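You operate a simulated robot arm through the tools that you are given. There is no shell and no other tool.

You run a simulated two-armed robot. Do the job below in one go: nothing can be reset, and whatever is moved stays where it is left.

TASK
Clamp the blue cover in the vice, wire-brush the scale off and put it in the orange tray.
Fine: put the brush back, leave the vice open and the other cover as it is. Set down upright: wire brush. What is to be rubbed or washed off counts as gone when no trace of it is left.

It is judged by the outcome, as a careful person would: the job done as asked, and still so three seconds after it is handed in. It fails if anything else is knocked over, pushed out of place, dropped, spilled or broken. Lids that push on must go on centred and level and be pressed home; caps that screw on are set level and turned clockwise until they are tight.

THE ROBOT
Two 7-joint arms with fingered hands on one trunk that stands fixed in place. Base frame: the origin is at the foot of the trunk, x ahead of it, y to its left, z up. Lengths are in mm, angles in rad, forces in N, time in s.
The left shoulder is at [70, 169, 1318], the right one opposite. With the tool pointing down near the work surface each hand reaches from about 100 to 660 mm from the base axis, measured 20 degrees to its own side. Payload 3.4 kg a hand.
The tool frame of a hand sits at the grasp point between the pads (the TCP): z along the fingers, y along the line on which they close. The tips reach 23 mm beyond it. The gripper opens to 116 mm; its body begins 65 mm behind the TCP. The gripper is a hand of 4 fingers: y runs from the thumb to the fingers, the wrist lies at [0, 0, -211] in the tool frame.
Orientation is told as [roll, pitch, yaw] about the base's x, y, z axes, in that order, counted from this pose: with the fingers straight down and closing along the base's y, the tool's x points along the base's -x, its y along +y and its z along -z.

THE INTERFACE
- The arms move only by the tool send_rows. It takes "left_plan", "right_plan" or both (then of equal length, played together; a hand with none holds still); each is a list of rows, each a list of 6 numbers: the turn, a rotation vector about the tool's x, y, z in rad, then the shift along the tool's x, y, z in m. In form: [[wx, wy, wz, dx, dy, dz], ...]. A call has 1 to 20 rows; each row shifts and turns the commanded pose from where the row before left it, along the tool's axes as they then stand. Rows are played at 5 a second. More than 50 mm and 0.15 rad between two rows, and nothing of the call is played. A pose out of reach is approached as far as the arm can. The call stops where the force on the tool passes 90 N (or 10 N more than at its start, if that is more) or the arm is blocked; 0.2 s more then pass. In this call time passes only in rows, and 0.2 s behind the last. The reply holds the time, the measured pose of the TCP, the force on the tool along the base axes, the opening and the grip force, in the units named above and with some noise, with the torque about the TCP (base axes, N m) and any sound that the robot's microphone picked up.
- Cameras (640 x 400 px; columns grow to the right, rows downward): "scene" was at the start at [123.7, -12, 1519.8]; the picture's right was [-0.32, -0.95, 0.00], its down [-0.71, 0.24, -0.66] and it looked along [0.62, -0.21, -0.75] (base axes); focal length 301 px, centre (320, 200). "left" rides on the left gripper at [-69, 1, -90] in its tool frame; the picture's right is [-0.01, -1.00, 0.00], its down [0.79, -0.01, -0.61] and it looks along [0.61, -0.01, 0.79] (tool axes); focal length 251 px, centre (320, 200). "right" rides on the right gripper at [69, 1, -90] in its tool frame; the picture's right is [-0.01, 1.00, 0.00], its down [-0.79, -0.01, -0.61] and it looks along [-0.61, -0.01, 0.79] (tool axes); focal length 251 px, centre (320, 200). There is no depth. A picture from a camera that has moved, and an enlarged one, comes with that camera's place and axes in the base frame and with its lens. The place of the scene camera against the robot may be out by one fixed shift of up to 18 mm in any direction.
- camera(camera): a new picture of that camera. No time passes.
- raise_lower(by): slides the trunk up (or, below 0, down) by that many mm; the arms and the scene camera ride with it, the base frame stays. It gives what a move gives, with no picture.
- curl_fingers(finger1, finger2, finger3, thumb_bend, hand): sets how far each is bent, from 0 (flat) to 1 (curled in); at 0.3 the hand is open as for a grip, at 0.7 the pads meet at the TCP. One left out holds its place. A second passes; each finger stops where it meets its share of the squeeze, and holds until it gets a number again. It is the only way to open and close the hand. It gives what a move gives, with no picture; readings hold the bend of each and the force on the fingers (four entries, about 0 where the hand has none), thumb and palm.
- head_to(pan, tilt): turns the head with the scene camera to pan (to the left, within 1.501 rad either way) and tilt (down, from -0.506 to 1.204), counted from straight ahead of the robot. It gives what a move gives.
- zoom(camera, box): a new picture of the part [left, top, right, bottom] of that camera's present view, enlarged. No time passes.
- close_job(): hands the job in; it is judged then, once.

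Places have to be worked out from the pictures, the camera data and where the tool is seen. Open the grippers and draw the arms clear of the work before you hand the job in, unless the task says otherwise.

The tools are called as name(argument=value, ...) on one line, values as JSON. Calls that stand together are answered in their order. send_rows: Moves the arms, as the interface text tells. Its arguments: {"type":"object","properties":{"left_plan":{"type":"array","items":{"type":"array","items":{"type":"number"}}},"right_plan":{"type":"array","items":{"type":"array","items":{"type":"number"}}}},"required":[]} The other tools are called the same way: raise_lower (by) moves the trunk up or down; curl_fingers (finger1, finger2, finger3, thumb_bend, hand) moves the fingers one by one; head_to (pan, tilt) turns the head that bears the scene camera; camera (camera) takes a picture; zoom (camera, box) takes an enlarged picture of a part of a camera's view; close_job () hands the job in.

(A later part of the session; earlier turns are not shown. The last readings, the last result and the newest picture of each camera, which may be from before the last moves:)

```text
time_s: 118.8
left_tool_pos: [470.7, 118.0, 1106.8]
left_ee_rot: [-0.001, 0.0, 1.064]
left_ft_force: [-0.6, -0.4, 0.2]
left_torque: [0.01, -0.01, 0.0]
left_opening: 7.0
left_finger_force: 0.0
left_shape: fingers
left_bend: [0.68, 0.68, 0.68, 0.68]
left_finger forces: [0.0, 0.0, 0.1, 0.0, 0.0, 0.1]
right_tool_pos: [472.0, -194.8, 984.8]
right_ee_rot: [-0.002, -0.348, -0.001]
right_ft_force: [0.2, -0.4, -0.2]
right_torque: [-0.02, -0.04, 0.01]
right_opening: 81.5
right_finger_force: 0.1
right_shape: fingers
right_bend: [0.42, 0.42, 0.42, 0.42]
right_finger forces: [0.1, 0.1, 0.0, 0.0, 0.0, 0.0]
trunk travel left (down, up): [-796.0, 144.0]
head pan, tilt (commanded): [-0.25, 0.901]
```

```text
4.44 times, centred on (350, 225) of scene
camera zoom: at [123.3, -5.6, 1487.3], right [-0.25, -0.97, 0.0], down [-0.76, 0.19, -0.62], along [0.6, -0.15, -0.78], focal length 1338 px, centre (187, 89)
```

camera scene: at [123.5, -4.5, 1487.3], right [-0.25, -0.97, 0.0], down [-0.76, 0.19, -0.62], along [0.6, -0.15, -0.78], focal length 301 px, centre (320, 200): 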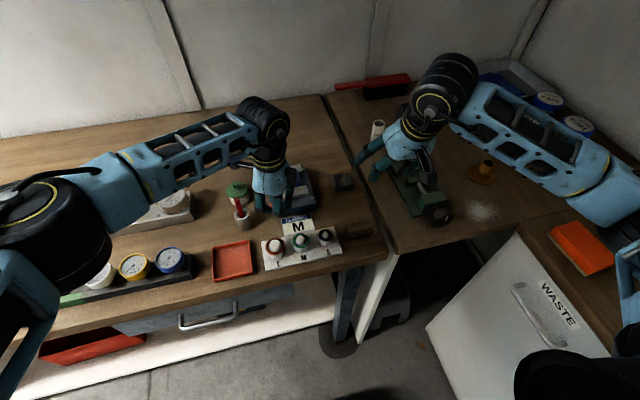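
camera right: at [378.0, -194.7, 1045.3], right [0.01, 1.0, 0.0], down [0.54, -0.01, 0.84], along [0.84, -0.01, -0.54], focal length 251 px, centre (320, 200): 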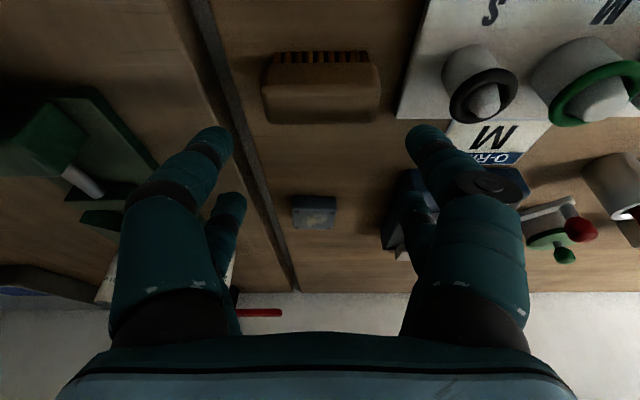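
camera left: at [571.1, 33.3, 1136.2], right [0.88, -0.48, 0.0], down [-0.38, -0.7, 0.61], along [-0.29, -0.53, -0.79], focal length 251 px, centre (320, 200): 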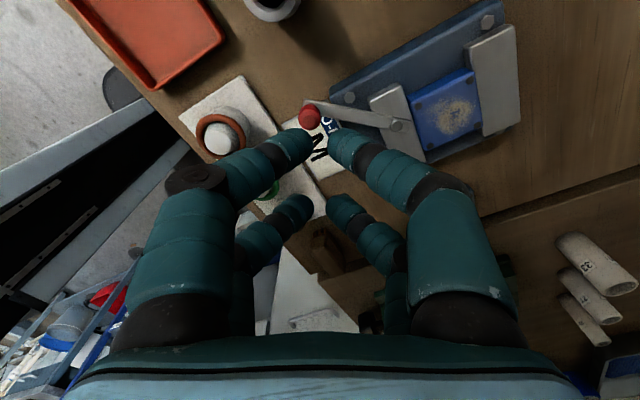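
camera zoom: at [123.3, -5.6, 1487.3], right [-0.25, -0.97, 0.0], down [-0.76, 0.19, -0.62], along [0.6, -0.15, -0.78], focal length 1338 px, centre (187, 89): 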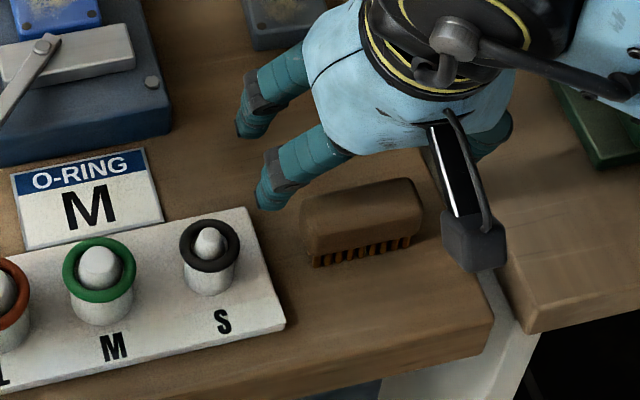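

Well aligned (brush centre x ≈ 464). I descend to TCP z ≈ 951.

send_rows(right_plan=[[0, 0, 0, 0.0049, 0.0002, 0.0163], [0, 0, 0, 0.0049, 0.0002, 0.0163]])

camera(camera="right")

zoom(camera="scene", box=[290, 180, 410, 270])

```text
time_s: 119.4
left_tool_pos: [471.3, 118.0, 1105.3]
left_ee_rot: [-0.001, -0.001, 1.063]
left_ft_force: [1.2, 0.1, -0.3]
left_torque: [-0.02, -0.03, 0.02]
left_opening: 6.8
left_finger_force: 0.1
left_shape: fingers
left_bend: [0.68, 0.68, 0.68, 0.68]
left_finger forces: [0.0, 0.0, 0.0, 0.0, 0.0, 0.0]
right_tool_pos: [475.5, -193.9, 949.7]
right_ee_rot: [0.0, -0.347, -0.001]
right_ft_force: [-0.2, 0.4, 0.4]
right_torque: [0.03, 0.03, -0.03]
right_opening: 81.6
right_finger_force: 0.1
right_shape: fingers
right_bend: [0.42, 0.42, 0.42, 0.42]
right_finger forces: [0.0, 0.0, 0.0, 0.0, 0.0, 0.1]
trunk travel left (down, up): [-796.0, 144.0]
head pan, tilt (commanded): [-0.25, 0.901]
```

```text
taken
camera right: at [380.7, -192.8, 1011.8], right [0.01, 1.0, 0.0], down [0.54, -0.01, 0.84], along [0.84, -0.01, -0.54], focal length 251 px, centre (320, 200)
```

right: 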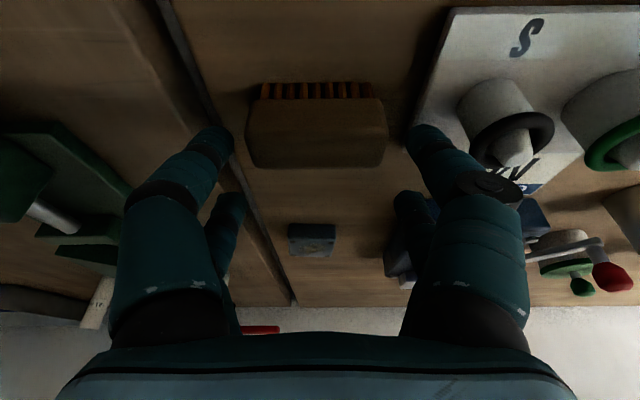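

```text
4.44 times, centred on (350, 225) of scene
camera zoom: at [123.1, -5.5, 1487.3], right [-0.25, -0.97, 0.0], down [-0.76, 0.19, -0.62], along [0.6, -0.15, -0.78], focal length 1338 px, centre (187, 89)
```

zoom: 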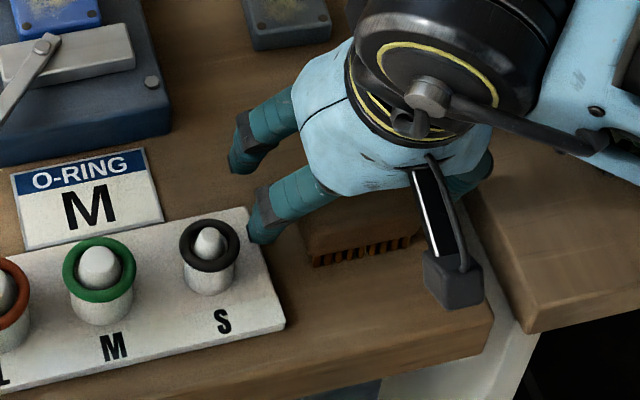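

Good alignment. I close finger1 and thumb on the brush's ends.

curl_fingers(hand="right", finger1=0.7, thumb_bend=0.7)

camera(camera="right")

```text
time_s: 120.4
left_tool_pos: [469.3, 118.0, 1105.5]
left_ee_rot: [0.0, 0.0, 1.063]
left_ft_force: [-0.1, 0.5, -0.1]
left_torque: [-0.01, 0.01, 0.03]
left_opening: 7.2
left_finger_force: 0.0
left_shape: fingers
left_bend: [0.68, 0.68, 0.68, 0.68]
left_finger forces: [0.0, 0.0, 0.0, 0.1, 0.1, 0.1]
right_tool_pos: [474.8, -194.1, 951.2]
right_ee_rot: [-0.003, -0.347, -0.002]
right_ft_force: [0.2, 0.5, -0.7]
right_torque: [0.01, 0.03, 0.0]
right_opening: 55.3
right_finger_force: 12.2
right_shape: fingers
right_bend: [0.44, 0.42, 0.42, 0.59]
right_finger forces: [12.3, 0.1, 0.1, 0.0, 12.2, 0.1]
trunk travel left (down, up): [-796.0, 144.0]
head pan, tilt (commanded): [-0.25, 0.901]
```

```text
taken
camera right: at [380.5, -192.8, 1012.1], right [0.01, 1.0, 0.0], down [0.54, -0.01, 0.84], along [0.84, -0.01, -0.54], focal length 251 px, centre (320, 200)
```

right: 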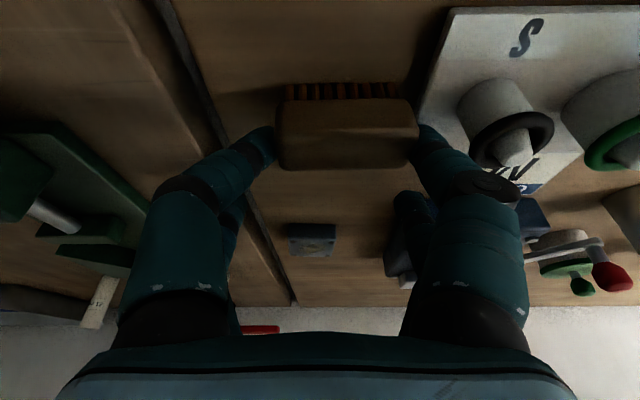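

Gripped with 12 N each (brush shifted about 11 mm toward +y in the hand). I lift it 60 mm and check that it hangs level.

send_rows(right_plan=[[0, 0, 0, -0.0034, 0, -0.0094], [0, 0, 0, -0.0068, 0, -0.0188], [0, 0, 0, -0.0068, 0, -0.0188], [0, 0, 0, -0.0068, 0, -0.0188]])

camera(camera="right")

zoom(camera="scene", box=[280, 160, 400, 250])

```text
time_s: 121.4
left_tool_pos: [469.7, 119.4, 1105.6]
left_ee_rot: [0.0, 0.002, 1.062]
left_ft_force: [-0.6, -0.3, -0.6]
left_torque: [0.0, 0.01, 0.03]
left_opening: 6.8
left_finger_force: 0.1
left_shape: fingers
left_bend: [0.68, 0.68, 0.68, 0.68]
left_finger forces: [0.0, 0.1, 0.1, 0.0, 0.0, 0.1]
right_tool_pos: [476.6, -193.2, 1021.6]
right_ee_rot: [-0.001, -0.348, -0.001]
right_ft_force: [0.1, 0.3, -0.7]
right_torque: [0.01, 0.02, 0.04]
right_opening: 55.3
right_finger_force: 12.1
right_shape: fingers
right_bend: [0.44, 0.42, 0.42, 0.6]
right_finger forces: [12.2, 0.0, 0.0, 0.0, 12.1, 0.0]
trunk travel left (down, up): [-796.0, 144.0]
head pan, tilt (commanded): [-0.25, 0.901]
```

```text
taken
camera right: at [380.8, -192.7, 1083.3], right [0.01, 1.0, 0.0], down [0.54, -0.01, 0.84], along [0.84, -0.01, -0.54], focal length 251 px, centre (320, 200)
```

right: 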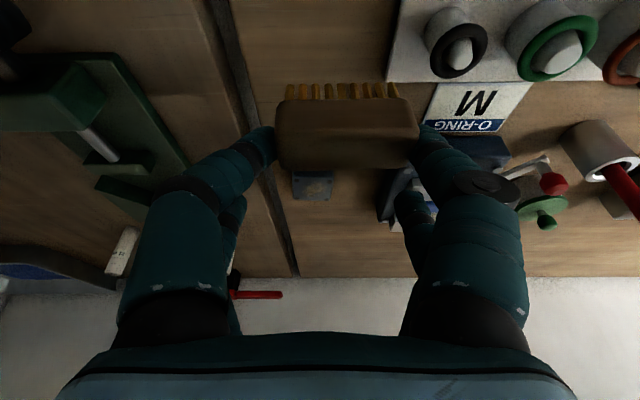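

```text
4.44 times, centred on (340, 205) of scene
camera zoom: at [122.9, -5.2, 1487.3], right [-0.25, -0.97, 0.0], down [-0.76, 0.19, -0.62], along [0.6, -0.15, -0.78], focal length 1338 px, centre (231, 178)
```

zoom: 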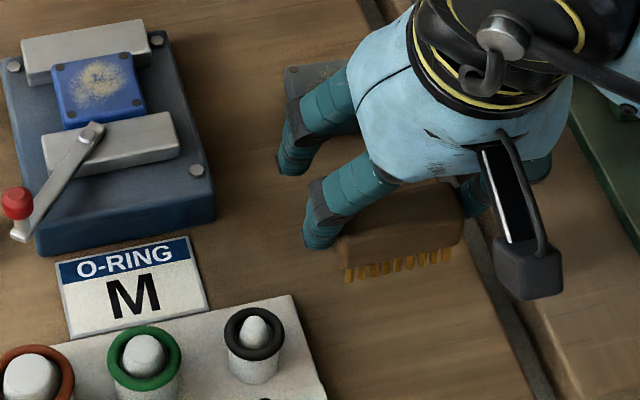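

The brush hangs level. I carry it above the vice: brush centre to (630, −69), bristles at about z 975.

send_rows(right_plan=[[0, 0, 0, -0.0315, 0.0225, 0.0093], [0, 0, 0, -0.0315, 0.0225, 0.0093], [0, 0, 0, -0.0315, 0.0225, 0.0093], [0, 0, 0, -0.0315, 0.0225, 0.0093], [0, 0, 0, -0.0315, 0.0225, 0.0093]])

camera(camera="right")

zoom(camera="scene", box=[230, 120, 350, 210])

```text
time_s: 122.6
left_tool_pos: [470.5, 119.8, 1104.7]
left_ee_rot: [0.0, 0.002, 1.061]
left_ft_force: [0.3, -0.4, 0.2]
left_torque: [0.02, 0.02, 0.0]
left_opening: 6.9
left_finger_force: 0.0
left_shape: fingers
left_bend: [0.68, 0.68, 0.68, 0.68]
left_finger forces: [0.1, 0.0, 0.0, 0.0, 0.1, 0.0]
right_tool_pos: [640.0, -79.2, 1032.3]
right_ee_rot: [-0.005, -0.348, -0.001]
right_ft_force: [0.2, -0.1, 0.3]
right_torque: [0.02, -0.01, 0.02]
right_opening: 55.5
right_finger_force: 12.0
right_shape: fingers
right_bend: [0.44, 0.42, 0.42, 0.6]
right_finger forces: [12.2, 0.1, 0.0, 0.1, 12.2, 0.1]
trunk travel left (down, up): [-796.0, 144.0]
head pan, tilt (commanded): [-0.25, 0.901]
```

```text
taken
camera right: at [545.6, -78.2, 1093.4], right [0.01, 1.0, 0.0], down [0.54, -0.01, 0.84], along [0.84, -0.01, -0.54], focal length 251 px, centre (320, 200)
```

right: 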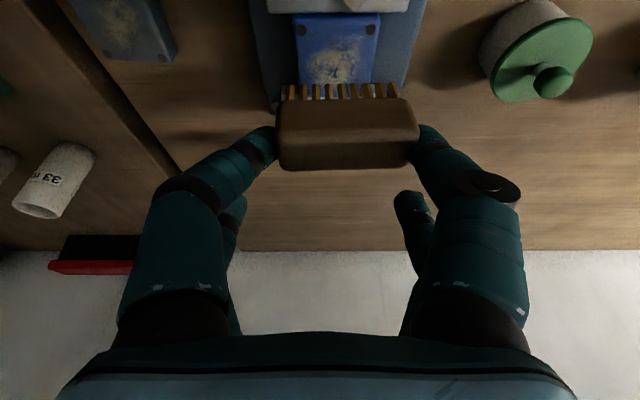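

```text
4.44 times, centred on (290, 165) of scene
camera zoom: at [124.1, -3.3, 1487.2], right [-0.25, -0.97, 0.0], down [-0.76, 0.19, -0.62], along [0.6, -0.15, -0.78], focal length 1338 px, centre (453, 356)
```

zoom: 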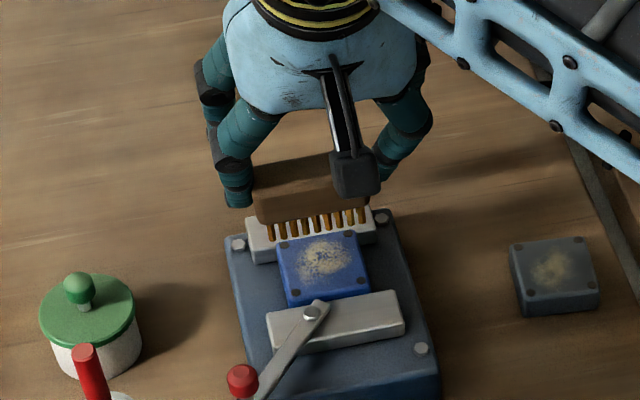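

The cover lies at x 606–651, y −92…−47. I lower the brush to about 6 mm above the cover's top.

send_rows(right_plan=[[0, 0, 0, 0.0025, 0, 0.014], [0, 0, 0, 0.0025, 0, 0.014]])

zoom(camera="scene", box=[240, 130, 340, 210])

zoom(camera="right", box=[230, 0, 450, 190])

```text
time_s: 123.2
left_tool_pos: [470.4, 119.3, 1106.3]
left_ee_rot: [-0.001, 0.001, 1.063]
left_ft_force: [0.0, -0.6, 0.7]
left_torque: [0.02, -0.02, 0.02]
left_opening: 6.9
left_finger_force: 0.2
left_shape: fingers
left_bend: [0.68, 0.68, 0.68, 0.68]
left_finger forces: [0.0, 0.0, 0.0, 0.0, 0.0, 0.0]
right_tool_pos: [644.9, -81.1, 1003.8]
right_ee_rot: [-0.002, -0.348, 0.001]
right_ft_force: [0.0, -0.2, 0.0]
right_torque: [0.01, 0.01, -0.02]
right_opening: 55.6
right_finger_force: 11.6
right_shape: fingers
right_bend: [0.44, 0.42, 0.42, 0.6]
right_finger forces: [12.2, 0.1, 0.1, 0.0, 12.1, 0.1]
trunk travel left (down, up): [-796.0, 144.0]
head pan, tilt (commanded): [-0.25, 0.901]
```

```text
5.00 times, centred on (290, 170) of scene
camera zoom: at [123.7, -4.7, 1487.3], right [-0.25, -0.97, 0.0], down [-0.76, 0.19, -0.62], along [0.6, -0.15, -0.78], focal length 1506 px, centre (470, 350)
```

zoom: 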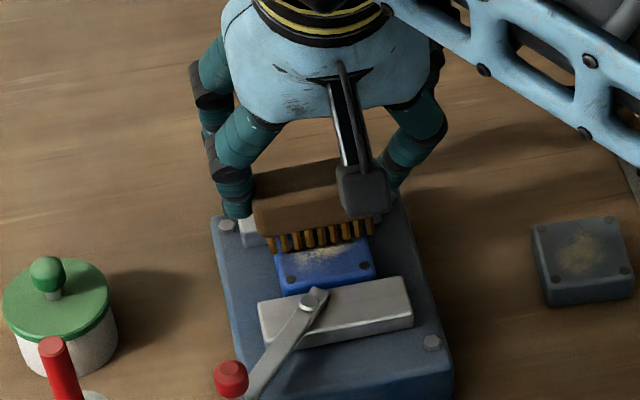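

```text
2.11 times, centred on (340, 95) of right
camera zoom: at [550.5, -80.4, 1064.5], right [0.01, 1.0, 0.0], down [0.54, -0.01, 0.84], along [0.84, -0.01, -0.54], focal length 529 px, centre (278, 421)
```

zoom: 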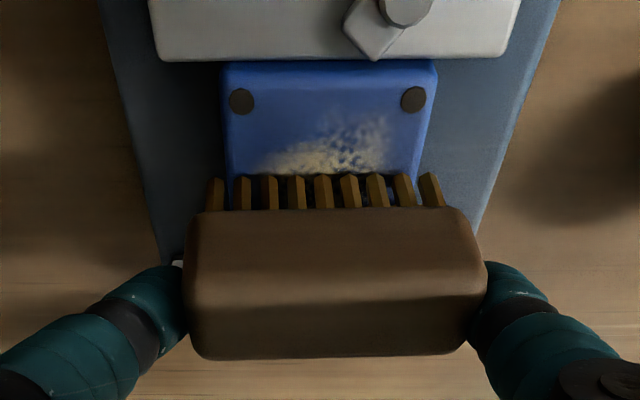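

Now I lower in small steps until the bristles touch the cover.

send_rows(right_plan=[[0, 0, 0, 0.0007, 0, 0.0019], [0, 0, 0, 0.0007, 0, 0.0019]])

```text
time_s: 123.8
left_tool_pos: [470.5, 118.3, 1106.4]
left_ee_rot: [0.0, 0.001, 1.063]
left_ft_force: [0.1, 0.6, -0.5]
left_torque: [0.02, 0.06, -0.01]
left_opening: 7.1
left_finger_force: 0.2
left_shape: fingers
left_bend: [0.68, 0.68, 0.68, 0.68]
left_finger forces: [0.0, 0.0, 0.0, 0.1, 0.0, 0.1]
right_tool_pos: [645.0, -81.1, 999.5]
right_ee_rot: [0.0, -0.348, -0.001]
right_ft_force: [-0.7, 0.1, -1.5]
right_torque: [-0.02, -0.04, 0.02]
right_opening: 55.3
right_finger_force: 12.2
right_shape: fingers
right_bend: [0.44, 0.42, 0.42, 0.6]
right_finger forces: [12.1, 0.0, 0.0, 0.1, 12.0, 0.0]
trunk travel left (down, up): [-796.0, 144.0]
head pan, tilt (commanded): [-0.25, 0.901]
```

send_rows(right_plan=[[0, 0, 0, 0.0004, 0, 0.001], [0, 0, 0, 0.0004, 0, 0.001]])

```text
time_s: 124.4
left_tool_pos: [469.1, 118.4, 1106.9]
left_ee_rot: [-0.001, 0.0, 1.063]
left_ft_force: [0.5, 1.1, -0.2]
left_torque: [-0.01, -0.03, 0.02]
left_opening: 7.0
left_finger_force: 0.1
left_shape: fingers
left_bend: [0.68, 0.68, 0.68, 0.68]
left_finger forces: [0.0, 0.0, 0.0, 0.1, 0.1, 0.1]
right_tool_pos: [644.1, -81.8, 997.8]
right_ee_rot: [0.001, -0.349, -0.001]
right_ft_force: [1.1, -0.3, 5.4]
right_torque: [0.17, 0.04, -0.02]
right_opening: 55.5
right_finger_force: 12.0
right_shape: fingers
right_bend: [0.44, 0.42, 0.42, 0.6]
right_finger forces: [11.9, 0.0, 0.0, 0.1, 12.3, 0.0]
trunk travel left (down, up): [-796.0, 144.0]
head pan, tilt (commanded): [-0.25, 0.901]
```

Contact at 5.4 N. I brush with strokes of ±16 mm along y here.

send_rows(right_plan=[[0, 0, 0, 0, 0.008, 0], [0, 0, 0, 0, 0.008, 0], [0, 0, 0, 0, -0.008, 0], [0, 0, 0, 0, -0.008, 0], [0, 0, 0, 0, -0.008, 0], [0, 0, 0, 0, -0.008, 0], [0, 0, 0, 0, 0.008, 0], [0, 0, 0, 0, 0.008, 0], [0, 0, 0, 0, 0.008, 0], [0, 0, 0, 0, 0.008, 0], [0, 0, 0, 0, -0.008, 0], [0, 0, 0, 0, -0.008, 0]])

zoom(camera="right", box=[230, 0, 450, 190])

```text
time_s: 127.0
left_tool_pos: [469.4, 117.5, 1105.8]
left_ee_rot: [-0.001, 0.0, 1.063]
left_ft_force: [0.6, -0.2, -0.1]
left_torque: [-0.04, 0.02, 0.04]
left_opening: 7.1
left_finger_force: 0.1
left_shape: fingers
left_bend: [0.68, 0.68, 0.68, 0.68]
left_finger forces: [0.0, 0.1, 0.0, 0.0, 0.0, 0.1]
right_tool_pos: [642.7, -82.1, 996.6]
right_ee_rot: [-0.002, -0.349, -0.003]
right_ft_force: [0.7, 1.6, 5.2]
right_torque: [0.21, 0.05, -0.04]
right_opening: 55.5
right_finger_force: 11.4
right_shape: fingers
right_bend: [0.43, 0.42, 0.42, 0.61]
right_finger forces: [12.8, 0.1, 0.0, 0.0, 11.2, 0.0]
trunk travel left (down, up): [-796.0, 144.0]
head pan, tilt (commanded): [-0.25, 0.901]
```

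```text
2.11 times, centred on (340, 95) of right
camera zoom: at [548.1, -80.7, 1058.4], right [0.01, 1.0, 0.0], down [0.54, -0.01, 0.84], along [0.84, -0.01, -0.54], focal length 529 px, centre (278, 421)
```

zoom: 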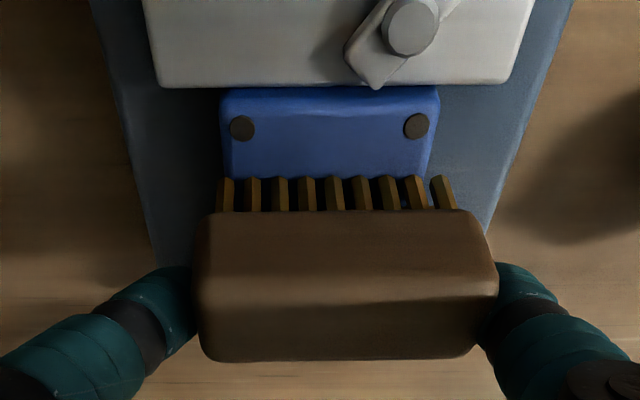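

The visible scale is gone already. I lift slightly, move 12 mm toward the front and brush there too.

send_rows(right_plan=[[0, 0, 0, -0.0009, 0, -0.0023], [0, 0, 0, 0.0113, 0, -0.0041], [0, 0, 0, 0.0009, 0, 0.0023], [0, 0, 0, 0, 0.008, 0], [0, 0, 0, 0, 0.008, 0], [0, 0, 0, 0, -0.008, 0], [0, 0, 0, 0, -0.008, 0], [0, 0, 0, 0, -0.008, 0], [0, 0, 0, 0, -0.008, 0], [0, 0, 0, 0, 0.008, 0], [0, 0, 0, 0, 0.008, 0]])

```text
time_s: 129.4
left_tool_pos: [470.2, 118.6, 1106.7]
left_ee_rot: [0.0, 0.001, 1.062]
left_ft_force: [-0.4, 0.3, -0.1]
left_torque: [0.01, -0.02, 0.03]
left_opening: 6.8
left_finger_force: 0.0
left_shape: fingers
left_bend: [0.68, 0.68, 0.68, 0.68]
left_finger forces: [0.0, 0.0, 0.1, 0.1, 0.1, 0.0]
right_tool_pos: [631.8, -81.1, 997.3]
right_ee_rot: [-0.002, -0.349, -0.002]
right_ft_force: [0.3, 0.4, -0.2]
right_torque: [0.04, -0.03, 0.01]
right_opening: 55.2
right_finger_force: 12.1
right_shape: fingers
right_bend: [0.43, 0.42, 0.42, 0.61]
right_finger forces: [12.1, 0.1, 0.0, 0.0, 12.1, 0.0]
trunk travel left (down, up): [-796.0, 144.0]
head pan, tilt (commanded): [-0.25, 0.901]
```

Contact was lost here (0 N). I lower 1.5 mm and repeat the strokes.

send_rows(right_plan=[[0, 0, 0, 0.0005, 0, 0.0014], [0, 0, 0, 0, 0.008, 0], [0, 0, 0, 0, 0.008, 0], [0, 0, 0, 0, -0.008, 0], [0, 0, 0, 0, -0.008, 0], [0, 0, 0, 0, -0.008, 0], [0, 0, 0, 0, -0.008, 0], [0, 0, 0, 0, 0.008, 0], [0, 0, 0, 0, 0.008, 0], [0, 0, 0, 0, 0.008, 0], [0, 0, 0, 0, -0.008, 0]])

```text
time_s: 131.8
left_tool_pos: [469.1, 117.7, 1105.9]
left_ee_rot: [-0.001, 0.0, 1.062]
left_ft_force: [1.2, -0.2, -0.1]
left_torque: [-0.02, 0.01, 0.02]
left_opening: 7.1
left_finger_force: 0.1
left_shape: fingers
left_bend: [0.68, 0.68, 0.68, 0.68]
left_finger forces: [0.0, 0.0, 0.1, 0.1, 0.0, 0.1]
right_tool_pos: [631.6, -83.1, 997.4]
right_ee_rot: [-0.002, -0.349, 0.0]
right_ft_force: [-0.6, 1.4, 4.3]
right_torque: [0.27, 0.07, -0.03]
right_opening: 55.8
right_finger_force: 11.9
right_shape: fingers
right_bend: [0.44, 0.42, 0.42, 0.61]
right_finger forces: [12.8, 0.0, 0.0, 0.1, 10.9, 0.0]
trunk travel left (down, up): [-796.0, 144.0]
head pan, tilt (commanded): [-0.25, 0.901]
```

Contact 4.3 N, strokes done. Now the rear part: lift, shift +20 mm in x, lower and brush again.

send_rows(right_plan=[[0, 0, 0, -0.001, 0, -0.0028], [0, 0, 0, -0.0188, 0, 0.0068], [0, 0, 0, 0.001, 0, 0.0028], [0, 0, 0, 0, 0.008, 0], [0, 0, 0, 0, 0.008, 0], [0, 0, 0, 0, -0.008, 0], [0, 0, 0, 0, -0.008, 0], [0, 0, 0, 0, -0.008, 0], [0, 0, 0, 0, -0.008, 0], [0, 0, 0, 0, 0.008, 0], [0, 0, 0, 0, 0.008, 0], [0, 0, 0, 0, 0.008, 0], [0, 0, 0, 0, -0.008, 0]])

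```text
time_s: 134.6
left_tool_pos: [468.2, 119.1, 1104.9]
left_ee_rot: [-0.001, 0.001, 1.063]
left_ft_force: [-0.1, -1.2, -0.5]
left_torque: [0.03, 0.01, 0.01]
left_opening: 7.0
left_finger_force: 0.1
left_shape: fingers
left_bend: [0.68, 0.68, 0.68, 0.68]
left_finger forces: [0.0, 0.0, 0.1, 0.0, 0.0, 0.0]
right_tool_pos: [651.6, -78.9, 995.8]
right_ee_rot: [0.0, -0.351, 0.0]
right_ft_force: [0.9, 3.0, 9.6]
right_torque: [0.4, 0.07, -0.07]
right_opening: 55.6
right_finger_force: 11.7
right_shape: fingers
right_bend: [0.43, 0.42, 0.42, 0.62]
right_finger forces: [14.0, 0.0, 0.0, 0.0, 10.4, 0.1]
trunk travel left (down, up): [-796.0, 144.0]
head pan, tilt (commanded): [-0.25, 0.901]
```

Pressure 9.6 N there. I lift the brush 60 mm and move it back to inspect the cover.

send_rows(right_plan=[[0, 0, 0, -0.0034, 0, -0.0094], [0, 0, 0, -0.0068, 0, -0.0188], [0, 0, 0, -0.0068, 0, -0.0188], [0, 0, 0, -0.0068, 0, -0.0188]])

camera(camera="right")

zoom(camera="right", box=[260, 0, 420, 100])

zoom(camera="scene", box=[250, 140, 330, 210])

```text
time_s: 135.6
left_tool_pos: [469.9, 117.9, 1106.1]
left_ee_rot: [0.0, 0.001, 1.062]
left_ft_force: [-0.1, -0.6, 0.5]
left_torque: [0.01, -0.01, 0.02]
left_opening: 7.2
left_finger_force: 0.0
left_shape: fingers
left_bend: [0.68, 0.68, 0.68, 0.68]
left_finger forces: [0.0, 0.1, 0.1, 0.0, 0.0, 0.1]
right_tool_pos: [652.5, -80.7, 1065.6]
right_ee_rot: [-0.003, -0.349, -0.001]
right_ft_force: [0.0, -0.7, 0.7]
right_torque: [0.0, 0.0, -0.01]
right_opening: 55.6
right_finger_force: 12.4
right_shape: fingers
right_bend: [0.43, 0.42, 0.42, 0.61]
right_finger forces: [12.4, 0.0, 0.0, 0.1, 12.2, 0.1]
trunk travel left (down, up): [-796.0, 144.0]
head pan, tilt (commanded): [-0.25, 0.901]
```

```text
taken
camera right: at [558.6, -80.8, 1126.5], right [0.01, 1.0, 0.0], down [0.54, -0.01, 0.84], along [0.84, -0.01, -0.54], focal length 251 px, centre (320, 200)
```

right: 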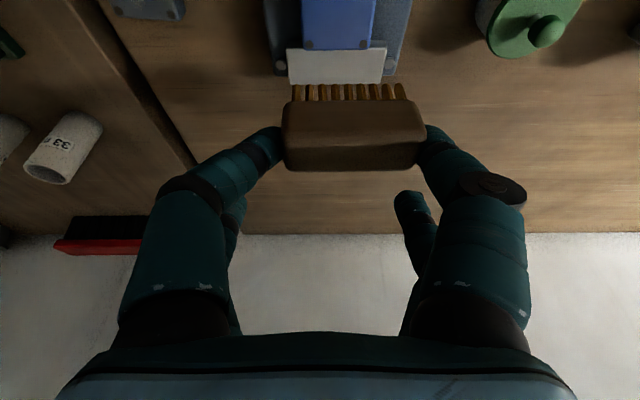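

```text
4.00 times, centred on (340, 50) of right
camera zoom: at [558.6, -80.8, 1126.5], right [0.01, 1.0, 0.0], down [0.54, -0.01, 0.84], along [0.84, -0.01, -0.54], focal length 1006 px, centre (240, 800)
```

zoom: 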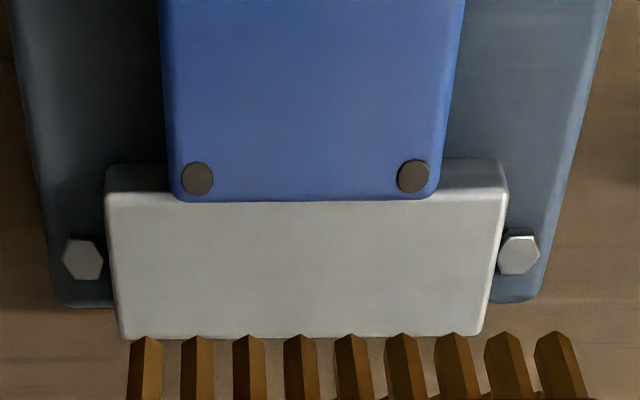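

```text
5.71 times, centred on (290, 175) of scene
camera zoom: at [123.1, -5.4, 1487.3], right [-0.25, -0.97, 0.0], down [-0.76, 0.19, -0.62], along [0.6, -0.15, -0.78], focal length 1721 px, centre (491, 343)
```

zoom: 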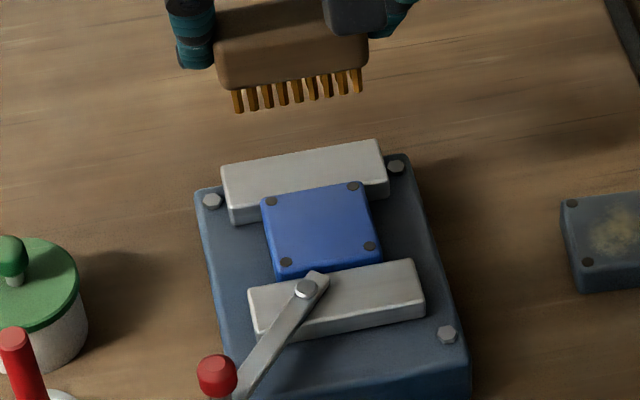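

The cover is clean. I carry the brush back over its original spot (463.5, −194).

send_rows(right_plan=[[0, 0, 0, 0.0298, -0.0211, -0.0045], [0, 0, 0, 0.0298, -0.0211, -0.0045], [0, 0, 0, 0.0298, -0.0211, -0.0045], [0, 0, 0, 0.0298, -0.0211, -0.0045], [0, 0, 0, 0.0298, -0.0211, -0.0045], [0, 0, 0, 0.0298, -0.0211, -0.0045]])

camera(camera="right")

zoom(camera="scene", box=[240, 150, 400, 270])

```text
time_s: 137.0
left_tool_pos: [468.0, 116.3, 1106.7]
left_ee_rot: [-0.001, -0.001, 1.062]
left_ft_force: [-0.4, 0.1, 0.6]
left_torque: [0.0, -0.02, -0.03]
left_opening: 7.0
left_finger_force: 0.1
left_shape: fingers
left_bend: [0.68, 0.68, 0.68, 0.68]
left_finger forces: [0.0, 0.0, 0.0, 0.1, 0.1, 0.1]
right_tool_pos: [473.3, -209.4, 1029.4]
right_ee_rot: [0.0, -0.35, -0.001]
right_ft_force: [-0.4, 0.2, -0.4]
right_torque: [0.01, 0.0, -0.01]
right_opening: 55.6
right_finger_force: 12.4
right_shape: fingers
right_bend: [0.43, 0.42, 0.42, 0.61]
right_finger forces: [12.2, 0.1, 0.0, 0.2, 12.3, 0.0]
trunk travel left (down, up): [-796.0, 144.0]
head pan, tilt (commanded): [-0.25, 0.901]
```

```text
taken
camera right: at [378.5, -208.4, 1090.4], right [0.01, 1.0, 0.0], down [0.54, -0.01, 0.84], along [0.84, -0.01, -0.54], focal length 251 px, centre (320, 200)
```

right: 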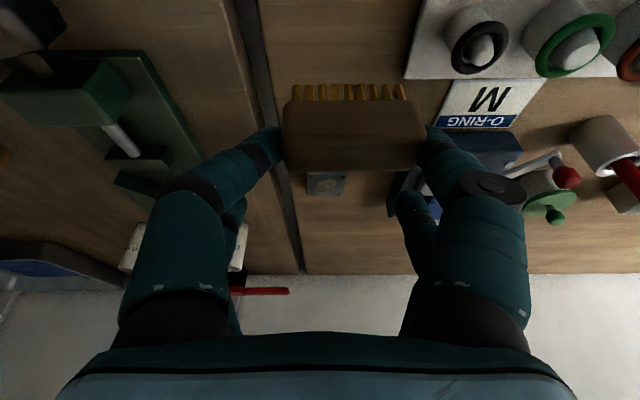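

```text
3.33 times, centred on (320, 210) of scene
camera zoom: at [121.1, -6.6, 1487.5], right [-0.25, -0.97, 0.0], down [-0.76, 0.19, -0.62], along [0.6, -0.15, -0.78], focal length 1004 px, centre (320, 167)
```

zoom: 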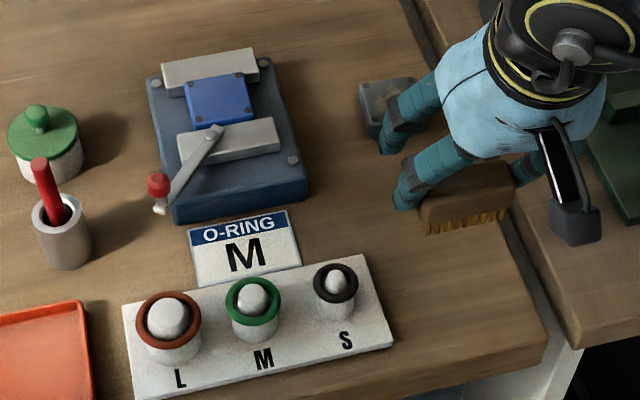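

The brush is above its spot (y ≈ −194). I lower it to just above the table.

send_rows(right_plan=[[0, 0, 0, 0.0075, 0, 0.0229], [0, 0, 0, 0.0083, 0, 0.0229], [0, 0, 0, 0.0083, 0, 0.0229]])

zoom(camera="right", box=[220, 40, 480, 200])

```text
time_s: 137.8
left_tool_pos: [470.5, 117.2, 1105.1]
left_ee_rot: [0.001, 0.001, 1.064]
left_ft_force: [-0.5, 0.8, -0.7]
left_torque: [0.01, 0.02, -0.01]
left_opening: 7.0
left_finger_force: 0.1
left_shape: fingers
left_bend: [0.68, 0.68, 0.68, 0.68]
left_finger forces: [0.1, 0.0, 0.0, 0.1, 0.1, 0.1]
right_tool_pos: [474.2, -207.0, 957.5]
right_ee_rot: [-0.002, -0.348, -0.003]
right_ft_force: [0.4, 0.7, -0.2]
right_torque: [-0.03, -0.03, 0.02]
right_opening: 55.6
right_finger_force: 12.5
right_shape: fingers
right_bend: [0.43, 0.42, 0.42, 0.61]
right_finger forces: [12.3, 0.0, 0.1, 0.0, 12.3, 0.1]
trunk travel left (down, up): [-796.0, 144.0]
head pan, tilt (commanded): [-0.25, 0.901]
```

```text
2.46 times, centred on (350, 120) of right
camera zoom: at [381.5, -207.0, 1018.1], right [0.01, 1.0, 0.0], down [0.54, -0.01, 0.84], along [0.84, -0.01, -0.54], focal length 619 px, centre (246, 397)
```

zoom: 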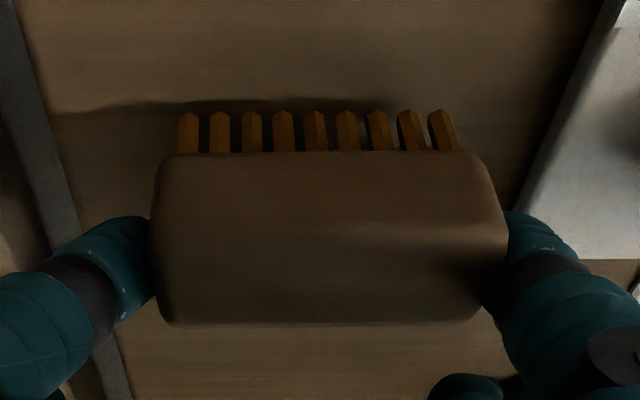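

Almost there. I lower in small steps until the bristles touch the table.

send_rows(right_plan=[[0, 0, 0, 0.0009, 0, 0.0023], [0, 0, 0, 0.0009, 0, 0.0023]])

```text
time_s: 138.4
left_tool_pos: [470.4, 119.2, 1106.3]
left_ee_rot: [0.001, -0.001, 1.063]
left_ft_force: [-0.2, 0.5, -0.6]
left_torque: [0.03, -0.01, 0.02]
left_opening: 6.8
left_finger_force: 0.1
left_shape: fingers
left_bend: [0.68, 0.68, 0.68, 0.68]
left_finger forces: [0.0, 0.0, 0.0, 0.0, 0.0, 0.0]
right_tool_pos: [476.0, -208.3, 953.5]
right_ee_rot: [-0.002, -0.347, -0.001]
right_ft_force: [-0.4, -0.6, -0.8]
right_torque: [-0.05, 0.01, -0.01]
right_opening: 55.9
right_finger_force: 11.3
right_shape: fingers
right_bend: [0.43, 0.42, 0.42, 0.61]
right_finger forces: [12.3, 0.0, 0.0, 0.0, 12.2, 0.0]
trunk travel left (down, up): [-796.0, 144.0]
head pan, tilt (commanded): [-0.25, 0.901]
```

send_rows(right_plan=[[0, 0, 0, 0.0005, 0, 0.0014], [0, 0, 0, 0.0005, 0, 0.0014]])

```text
time_s: 139.0
left_tool_pos: [469.6, 117.5, 1106.2]
left_ee_rot: [0.0, 0.0, 1.065]
left_ft_force: [0.1, 0.8, 0.1]
left_torque: [0.02, 0.0, -0.03]
left_opening: 6.7
left_finger_force: 0.1
left_shape: fingers
left_bend: [0.68, 0.68, 0.68, 0.68]
left_finger forces: [0.0, 0.0, 0.0, 0.1, 0.1, 0.0]
right_tool_pos: [475.1, -207.7, 950.3]
right_ee_rot: [-0.002, -0.348, 0.0]
right_ft_force: [-0.1, 1.2, -0.3]
right_torque: [-0.02, -0.04, -0.02]
right_opening: 55.7
right_finger_force: 12.3
right_shape: fingers
right_bend: [0.43, 0.42, 0.42, 0.61]
right_finger forces: [12.4, 0.1, 0.1, 0.1, 12.3, 0.0]
trunk travel left (down, up): [-796.0, 144.0]
head pan, tilt (commanded): [-0.25, 0.901]
```

Still free at z 950.3; another 2 mm in 1 mm steps.

send_rows(right_plan=[[0, 0, 0, 0.0004, 0, 0.001], [0, 0, 0, 0.0004, 0, 0.001]])

```text
time_s: 139.6
left_tool_pos: [469.6, 117.8, 1106.2]
left_ee_rot: [0.0, -0.001, 1.06]
left_ft_force: [-0.8, 0.4, -0.6]
left_torque: [-0.02, 0.01, 0.01]
left_opening: 7.0
left_finger_force: 0.2
left_shape: fingers
left_bend: [0.68, 0.68, 0.68, 0.68]
left_finger forces: [0.0, 0.1, 0.1, 0.0, 0.0, 0.1]
right_tool_pos: [475.0, -207.0, 948.6]
right_ee_rot: [-0.002, -0.349, -0.002]
right_ft_force: [1.8, -1.4, 6.4]
right_torque: [0.17, 0.06, 0.02]
right_opening: 55.5
right_finger_force: 12.3
right_shape: fingers
right_bend: [0.44, 0.42, 0.42, 0.61]
right_finger forces: [11.6, 0.0, 0.0, 0.1, 12.9, 0.0]
trunk travel left (down, up): [-796.0, 144.0]
head pan, tilt (commanded): [-0.25, 0.901]
```

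Contact with the table (6.4 N). I release both digits.

curl_fingers(hand="right", finger1=0.39, thumb_bend=0.53)

camera(camera="right")

```text
time_s: 140.6
left_tool_pos: [470.2, 116.2, 1106.0]
left_ee_rot: [0.0, -0.001, 1.063]
left_ft_force: [-1.0, 0.5, -0.3]
left_torque: [0.02, -0.01, 0.02]
left_opening: 6.9
left_finger_force: 0.0
left_shape: fingers
left_bend: [0.68, 0.68, 0.68, 0.68]
left_finger forces: [0.0, 0.0, 0.0, 0.0, 0.0, 0.0]
right_tool_pos: [475.4, -207.4, 948.1]
right_ee_rot: [-0.001, -0.347, -0.001]
right_ft_force: [0.3, 1.1, 1.2]
right_torque: [-0.01, 0.0, 0.0]
right_opening: 69.6
right_finger_force: 0.1
right_shape: fingers
right_bend: [0.39, 0.42, 0.42, 0.53]
right_finger forces: [0.1, 0.1, 0.0, 0.0, 0.1, 0.0]
trunk travel left (down, up): [-796.0, 144.0]
head pan, tilt (commanded): [-0.25, 0.901]
```

```text
taken
camera right: at [381.0, -206.5, 1008.9], right [0.01, 1.0, 0.0], down [0.54, -0.01, 0.84], along [0.84, -0.01, -0.54], focal length 251 px, centre (320, 200)
```

right: 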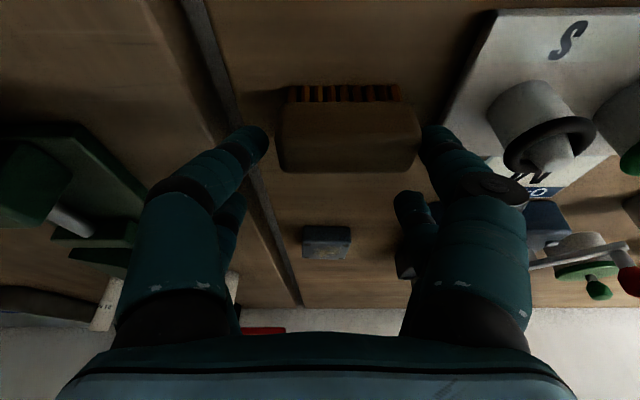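

The brush stands upright and released. I centre the hand by 3 mm, then lift straight up.

send_rows(right_plan=[[0, 0, 0, 0, 0.003, 0], [0, 0, 0, -0.0034, 0, -0.0094], [0, 0, 0, -0.0068, 0, -0.0188], [0, 0, 0, -0.0085, 0, -0.0235], [0, 0, 0, -0.0085, 0, -0.0235]])

camera(camera="right")

zoom(camera="scene", box=[240, 150, 400, 270])

```text
time_s: 141.8
left_tool_pos: [469.8, 119.4, 1105.9]
left_ee_rot: [0.0, 0.001, 1.063]
left_ft_force: [-0.5, 0.1, -0.4]
left_torque: [-0.02, 0.01, -0.01]
left_opening: 6.9
left_finger_force: 0.0
left_shape: fingers
left_bend: [0.68, 0.68, 0.68, 0.68]
left_finger forces: [0.0, 0.0, 0.1, 0.1, 0.0, 0.1]
right_tool_pos: [473.8, -203.7, 1027.4]
right_ee_rot: [-0.001, -0.348, -0.002]
right_ft_force: [0.0, -0.6, 0.4]
right_torque: [-0.01, 0.0, -0.03]
right_opening: 69.6
right_finger_force: 0.1
right_shape: fingers
right_bend: [0.39, 0.42, 0.42, 0.53]
right_finger forces: [0.0, 0.0, 0.0, 0.0, 0.0, 0.0]
trunk travel left (down, up): [-796.0, 144.0]
head pan, tilt (commanded): [-0.25, 0.901]
```

```text
taken
camera right: at [379.7, -203.4, 1089.3], right [0.01, 1.0, 0.0], down [0.54, -0.01, 0.84], along [0.84, -0.01, -0.54], focal length 251 px, centre (320, 200)
```

right: 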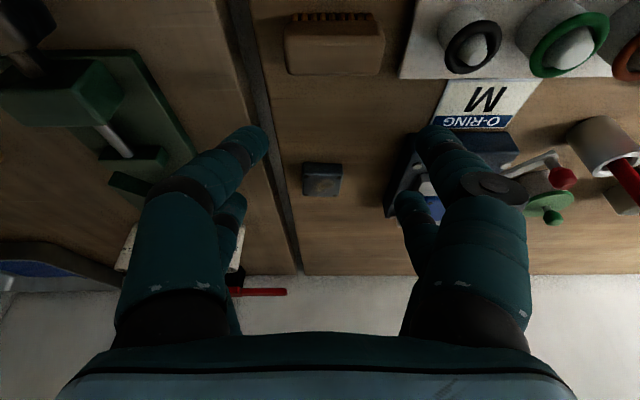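

```text
3.33 times, centred on (320, 210) of scene
camera zoom: at [122.8, -5.2, 1487.3], right [-0.25, -0.97, 0.0], down [-0.76, 0.19, -0.62], along [0.6, -0.15, -0.78], focal length 1004 px, centre (320, 167)
```

zoom: 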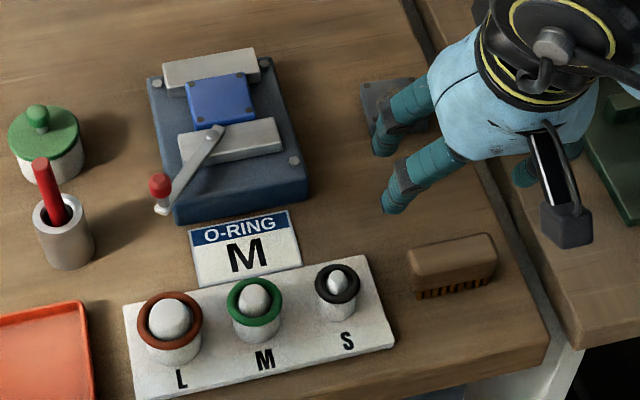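

The brush stands upright within 2–3 mm of its old place. I draw the right hand back, and prepare the left: turn it to yaw −0.7 in free air and set its digits for pinching the lever ball with finger2/finger3.

send_rows(right_plan=[[0, 0, 0, -0.006, -0.032, -0.0166], [0, 0, 0, -0.006, -0.032, -0.0166], [0, 0, 0, -0.006, -0.032, -0.0166]])

curl_fingers(hand="left", finger1=0.42, finger2=0.5, finger3=0.5, thumb_bend=0.42)

send_rows(left_plan=[[0, 0, 0.14, 0, 0, 0], [0, 0, 0.14, 0, 0, 0], [0, 0, 0.14, 0, 0, 0], [0, 0, 0.14, 0, 0, 0], [0, 0, 0.14, 0, 0, 0], [0, 0, 0.14, 0, 0, 0], [0, 0, 0.14, 0, 0, 0], [0, 0, 0.14, 0, 0, 0], [0, 0, 0.14, 0, 0, 0], [0, 0, 0.14, 0, 0, 0], [0, 0, 0.14, 0, 0, 0], [0, 0, 0.14, 0, 0, 0], [0, 0, 0.08, 0, 0, 0]])

camera(camera="left")

```text
time_s: 142.6
left_tool_pos: [470.1, 116.5, 1106.3]
left_ee_rot: [0.0, -0.001, 1.062]
left_ft_force: [0.1, -0.2, 0.0]
left_torque: [0.02, 0.01, 0.0]
left_opening: 6.5
left_finger_force: 0.0
left_shape: fingers
left_bend: [0.68, 0.68, 0.68, 0.68]
left_finger forces: [0.0, 0.0, 0.0, 0.0, 0.1, 0.1]
right_tool_pos: [472.5, -300.2, 1078.7]
right_ee_rot: [-0.001, -0.348, -0.004]
right_ft_force: [0.5, 0.4, 1.0]
right_torque: [-0.04, 0.01, 0.01]
right_opening: 69.6
right_finger_force: 0.0
right_shape: fingers
right_bend: [0.39, 0.42, 0.42, 0.53]
right_finger forces: [0.0, 0.0, 0.1, 0.0, 0.1, 0.0]
trunk travel left (down, up): [-796.0, 144.0]
head pan, tilt (commanded): [-0.25, 0.901]
```

```text
time_s: 143.6
left_tool_pos: [469.5, 117.7, 1106.3]
left_ee_rot: [0.0, 0.001, 1.064]
left_ft_force: [0.1, -0.6, -0.3]
left_torque: [0.0, -0.01, -0.01]
left_opening: 81.2
left_finger_force: 0.1
left_shape: fingers
left_bend: [0.42, 0.5, 0.5, 0.42]
left_finger forces: [0.1, 0.1, 0.0, 0.0, 0.0, 0.1]
right_tool_pos: [473.8, -300.7, 1077.8]
right_ee_rot: [-0.002, -0.347, -0.003]
right_ft_force: [0.4, 0.8, -0.5]
right_torque: [0.0, 0.01, -0.01]
right_opening: 69.6
right_finger_force: 0.1
right_shape: fingers
right_bend: [0.39, 0.42, 0.42, 0.53]
right_finger forces: [0.0, 0.0, 0.0, 0.1, 0.0, 0.1]
trunk travel left (down, up): [-796.0, 144.0]
head pan, tilt (commanded): [-0.25, 0.901]
```

```text
time_s: 146.4
left_tool_pos: [470.4, 117.3, 1105.6]
left_ee_rot: [0.001, 0.0, -0.7]
left_ft_force: [-0.1, 0.6, -0.3]
left_torque: [0.01, -0.06, 0.0]
left_opening: 81.0
left_finger_force: 0.1
left_shape: fingers
left_bend: [0.42, 0.5, 0.5, 0.42]
left_finger forces: [0.0, 0.0, 0.0, 0.1, 0.0, 0.0]
right_tool_pos: [473.2, -300.1, 1078.5]
right_ee_rot: [-0.003, -0.346, -0.002]
right_ft_force: [-0.4, -0.2, -0.6]
right_torque: [-0.04, -0.02, 0.03]
right_opening: 69.9
right_finger_force: 0.0
right_shape: fingers
right_bend: [0.39, 0.42, 0.42, 0.53]
right_finger forces: [0.1, 0.0, 0.0, 0.0, 0.1, 0.0]
trunk travel left (down, up): [-796.0, 144.0]
head pan, tilt (commanded): [-0.25, 0.901]
```

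```text
taken
camera left: at [521.6, 74.1, 1196.2], right [-0.64, -0.77, 0.0], down [-0.61, 0.51, 0.61], along [-0.47, 0.39, -0.8], focal length 251 px, centre (320, 200)
```

left: 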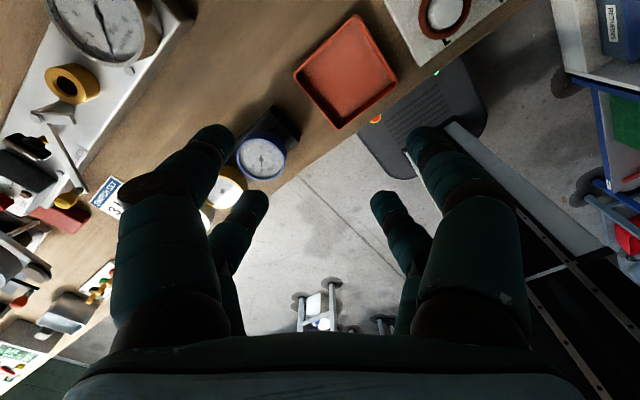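

Yaw −0.7 is reachable. I bring the left hand above the lever ball, TCP to (557, −29, 1070).

send_rows(left_plan=[[0, 0, 0, -0.0402, -0.014, 0.009], [0, 0, 0, -0.0402, -0.014, 0.009], [0, 0, 0, -0.0402, -0.014, 0.009], [0, 0, 0, -0.0402, -0.014, 0.009]])

camera(camera="left")

zoom(camera="scene", box=[210, 130, 340, 230])

```text
time_s: 147.4
left_tool_pos: [555.2, -35.0, 1069.2]
left_ee_rot: [0.002, 0.002, -0.697]
left_ft_force: [0.0, 0.1, -0.2]
left_torque: [0.04, 0.0, -0.02]
left_opening: 81.4
left_finger_force: 0.1
left_shape: fingers
left_bend: [0.42, 0.5, 0.5, 0.42]
left_finger forces: [0.0, 0.0, 0.1, 0.0, 0.0, 0.0]
right_tool_pos: [473.3, -304.2, 1077.0]
right_ee_rot: [0.001, -0.348, -0.002]
right_ft_force: [1.2, -1.1, 0.4]
right_torque: [0.03, 0.02, 0.03]
right_opening: 69.7
right_finger_force: 0.1
right_shape: fingers
right_bend: [0.39, 0.42, 0.42, 0.53]
right_finger forces: [0.0, 0.0, 0.0, 0.0, 0.0, 0.0]
trunk travel left (down, up): [-796.0, 144.0]
head pan, tilt (commanded): [-0.25, 0.901]
```

```text
taken
camera left: at [608.2, -77.7, 1158.8], right [-0.64, -0.77, 0.0], down [-0.61, 0.5, 0.61], along [-0.47, 0.39, -0.79], focal length 251 px, centre (320, 200)
```

left: 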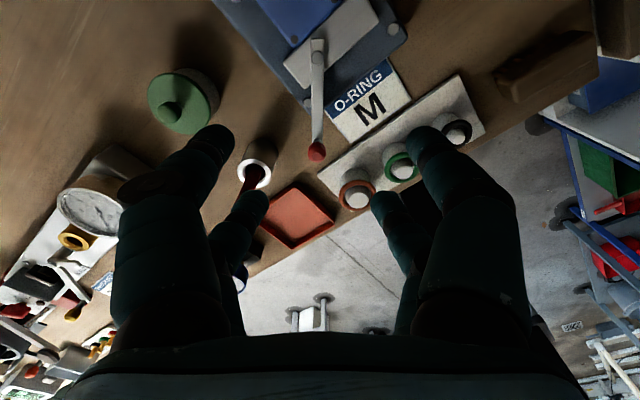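

```text
4.00 times, centred on (275, 180) of scene
camera zoom: at [123.3, -9.4, 1487.2], right [-0.25, -0.97, 0.0], down [-0.76, 0.2, -0.62], along [0.6, -0.15, -0.78], focal length 1204 px, centre (500, 280)
```

zoom: 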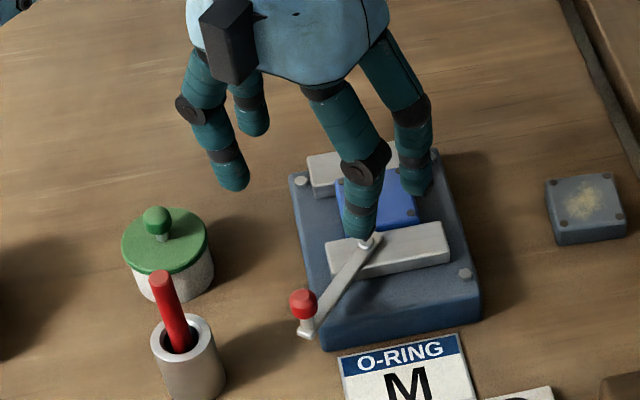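

The ball is right under the finger2/finger3 pair. I descend to TCP z ≈ 983.

send_rows(left_plan=[[0, 0, 0, 0, 0.002, 0.028], [0, 0, 0, 0, 0, 0.029], [0, 0, 0, 0, 0, 0.029]])

camera(camera="left")

zoom(camera="scene", box=[210, 130, 340, 230])

```text
time_s: 148.2
left_tool_pos: [558.5, -27.3, 983.5]
left_ee_rot: [0.0, 0.001, -0.699]
left_ft_force: [-0.2, -0.1, -0.3]
left_torque: [0.04, 0.01, -0.01]
left_opening: 81.5
left_finger_force: 0.1
left_shape: fingers
left_bend: [0.42, 0.5, 0.5, 0.42]
left_finger forces: [0.0, 0.0, 0.0, 0.0, 0.0, 0.0]
right_tool_pos: [473.9, -300.0, 1077.9]
right_ee_rot: [-0.002, -0.347, -0.001]
right_ft_force: [0.1, 0.2, -0.2]
right_torque: [-0.02, 0.04, 0.05]
right_opening: 69.5
right_finger_force: 0.1
right_shape: fingers
right_bend: [0.39, 0.42, 0.42, 0.53]
right_finger forces: [0.0, 0.1, 0.1, 0.0, 0.1, 0.0]
trunk travel left (down, up): [-796.0, 144.0]
head pan, tilt (commanded): [-0.25, 0.901]
```

```text
taken
camera left: at [610.1, -71.1, 1073.2], right [-0.64, -0.77, 0.0], down [-0.61, 0.51, 0.61], along [-0.47, 0.39, -0.8], focal length 251 px, centre (320, 200)
```

left: 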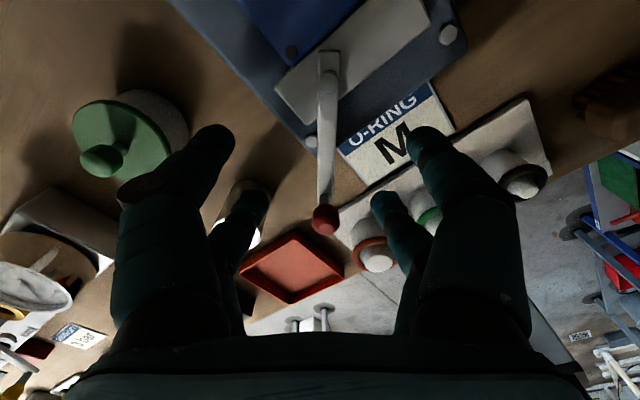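

```text
4.00 times, centred on (275, 180) of scene
camera zoom: at [123.0, -5.3, 1487.4], right [-0.25, -0.97, 0.0], down [-0.76, 0.19, -0.62], along [0.6, -0.15, -0.78], focal length 1204 px, centre (500, 280)
```

zoom: 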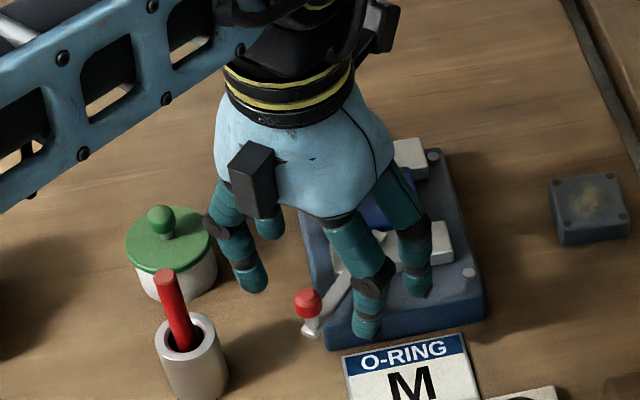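

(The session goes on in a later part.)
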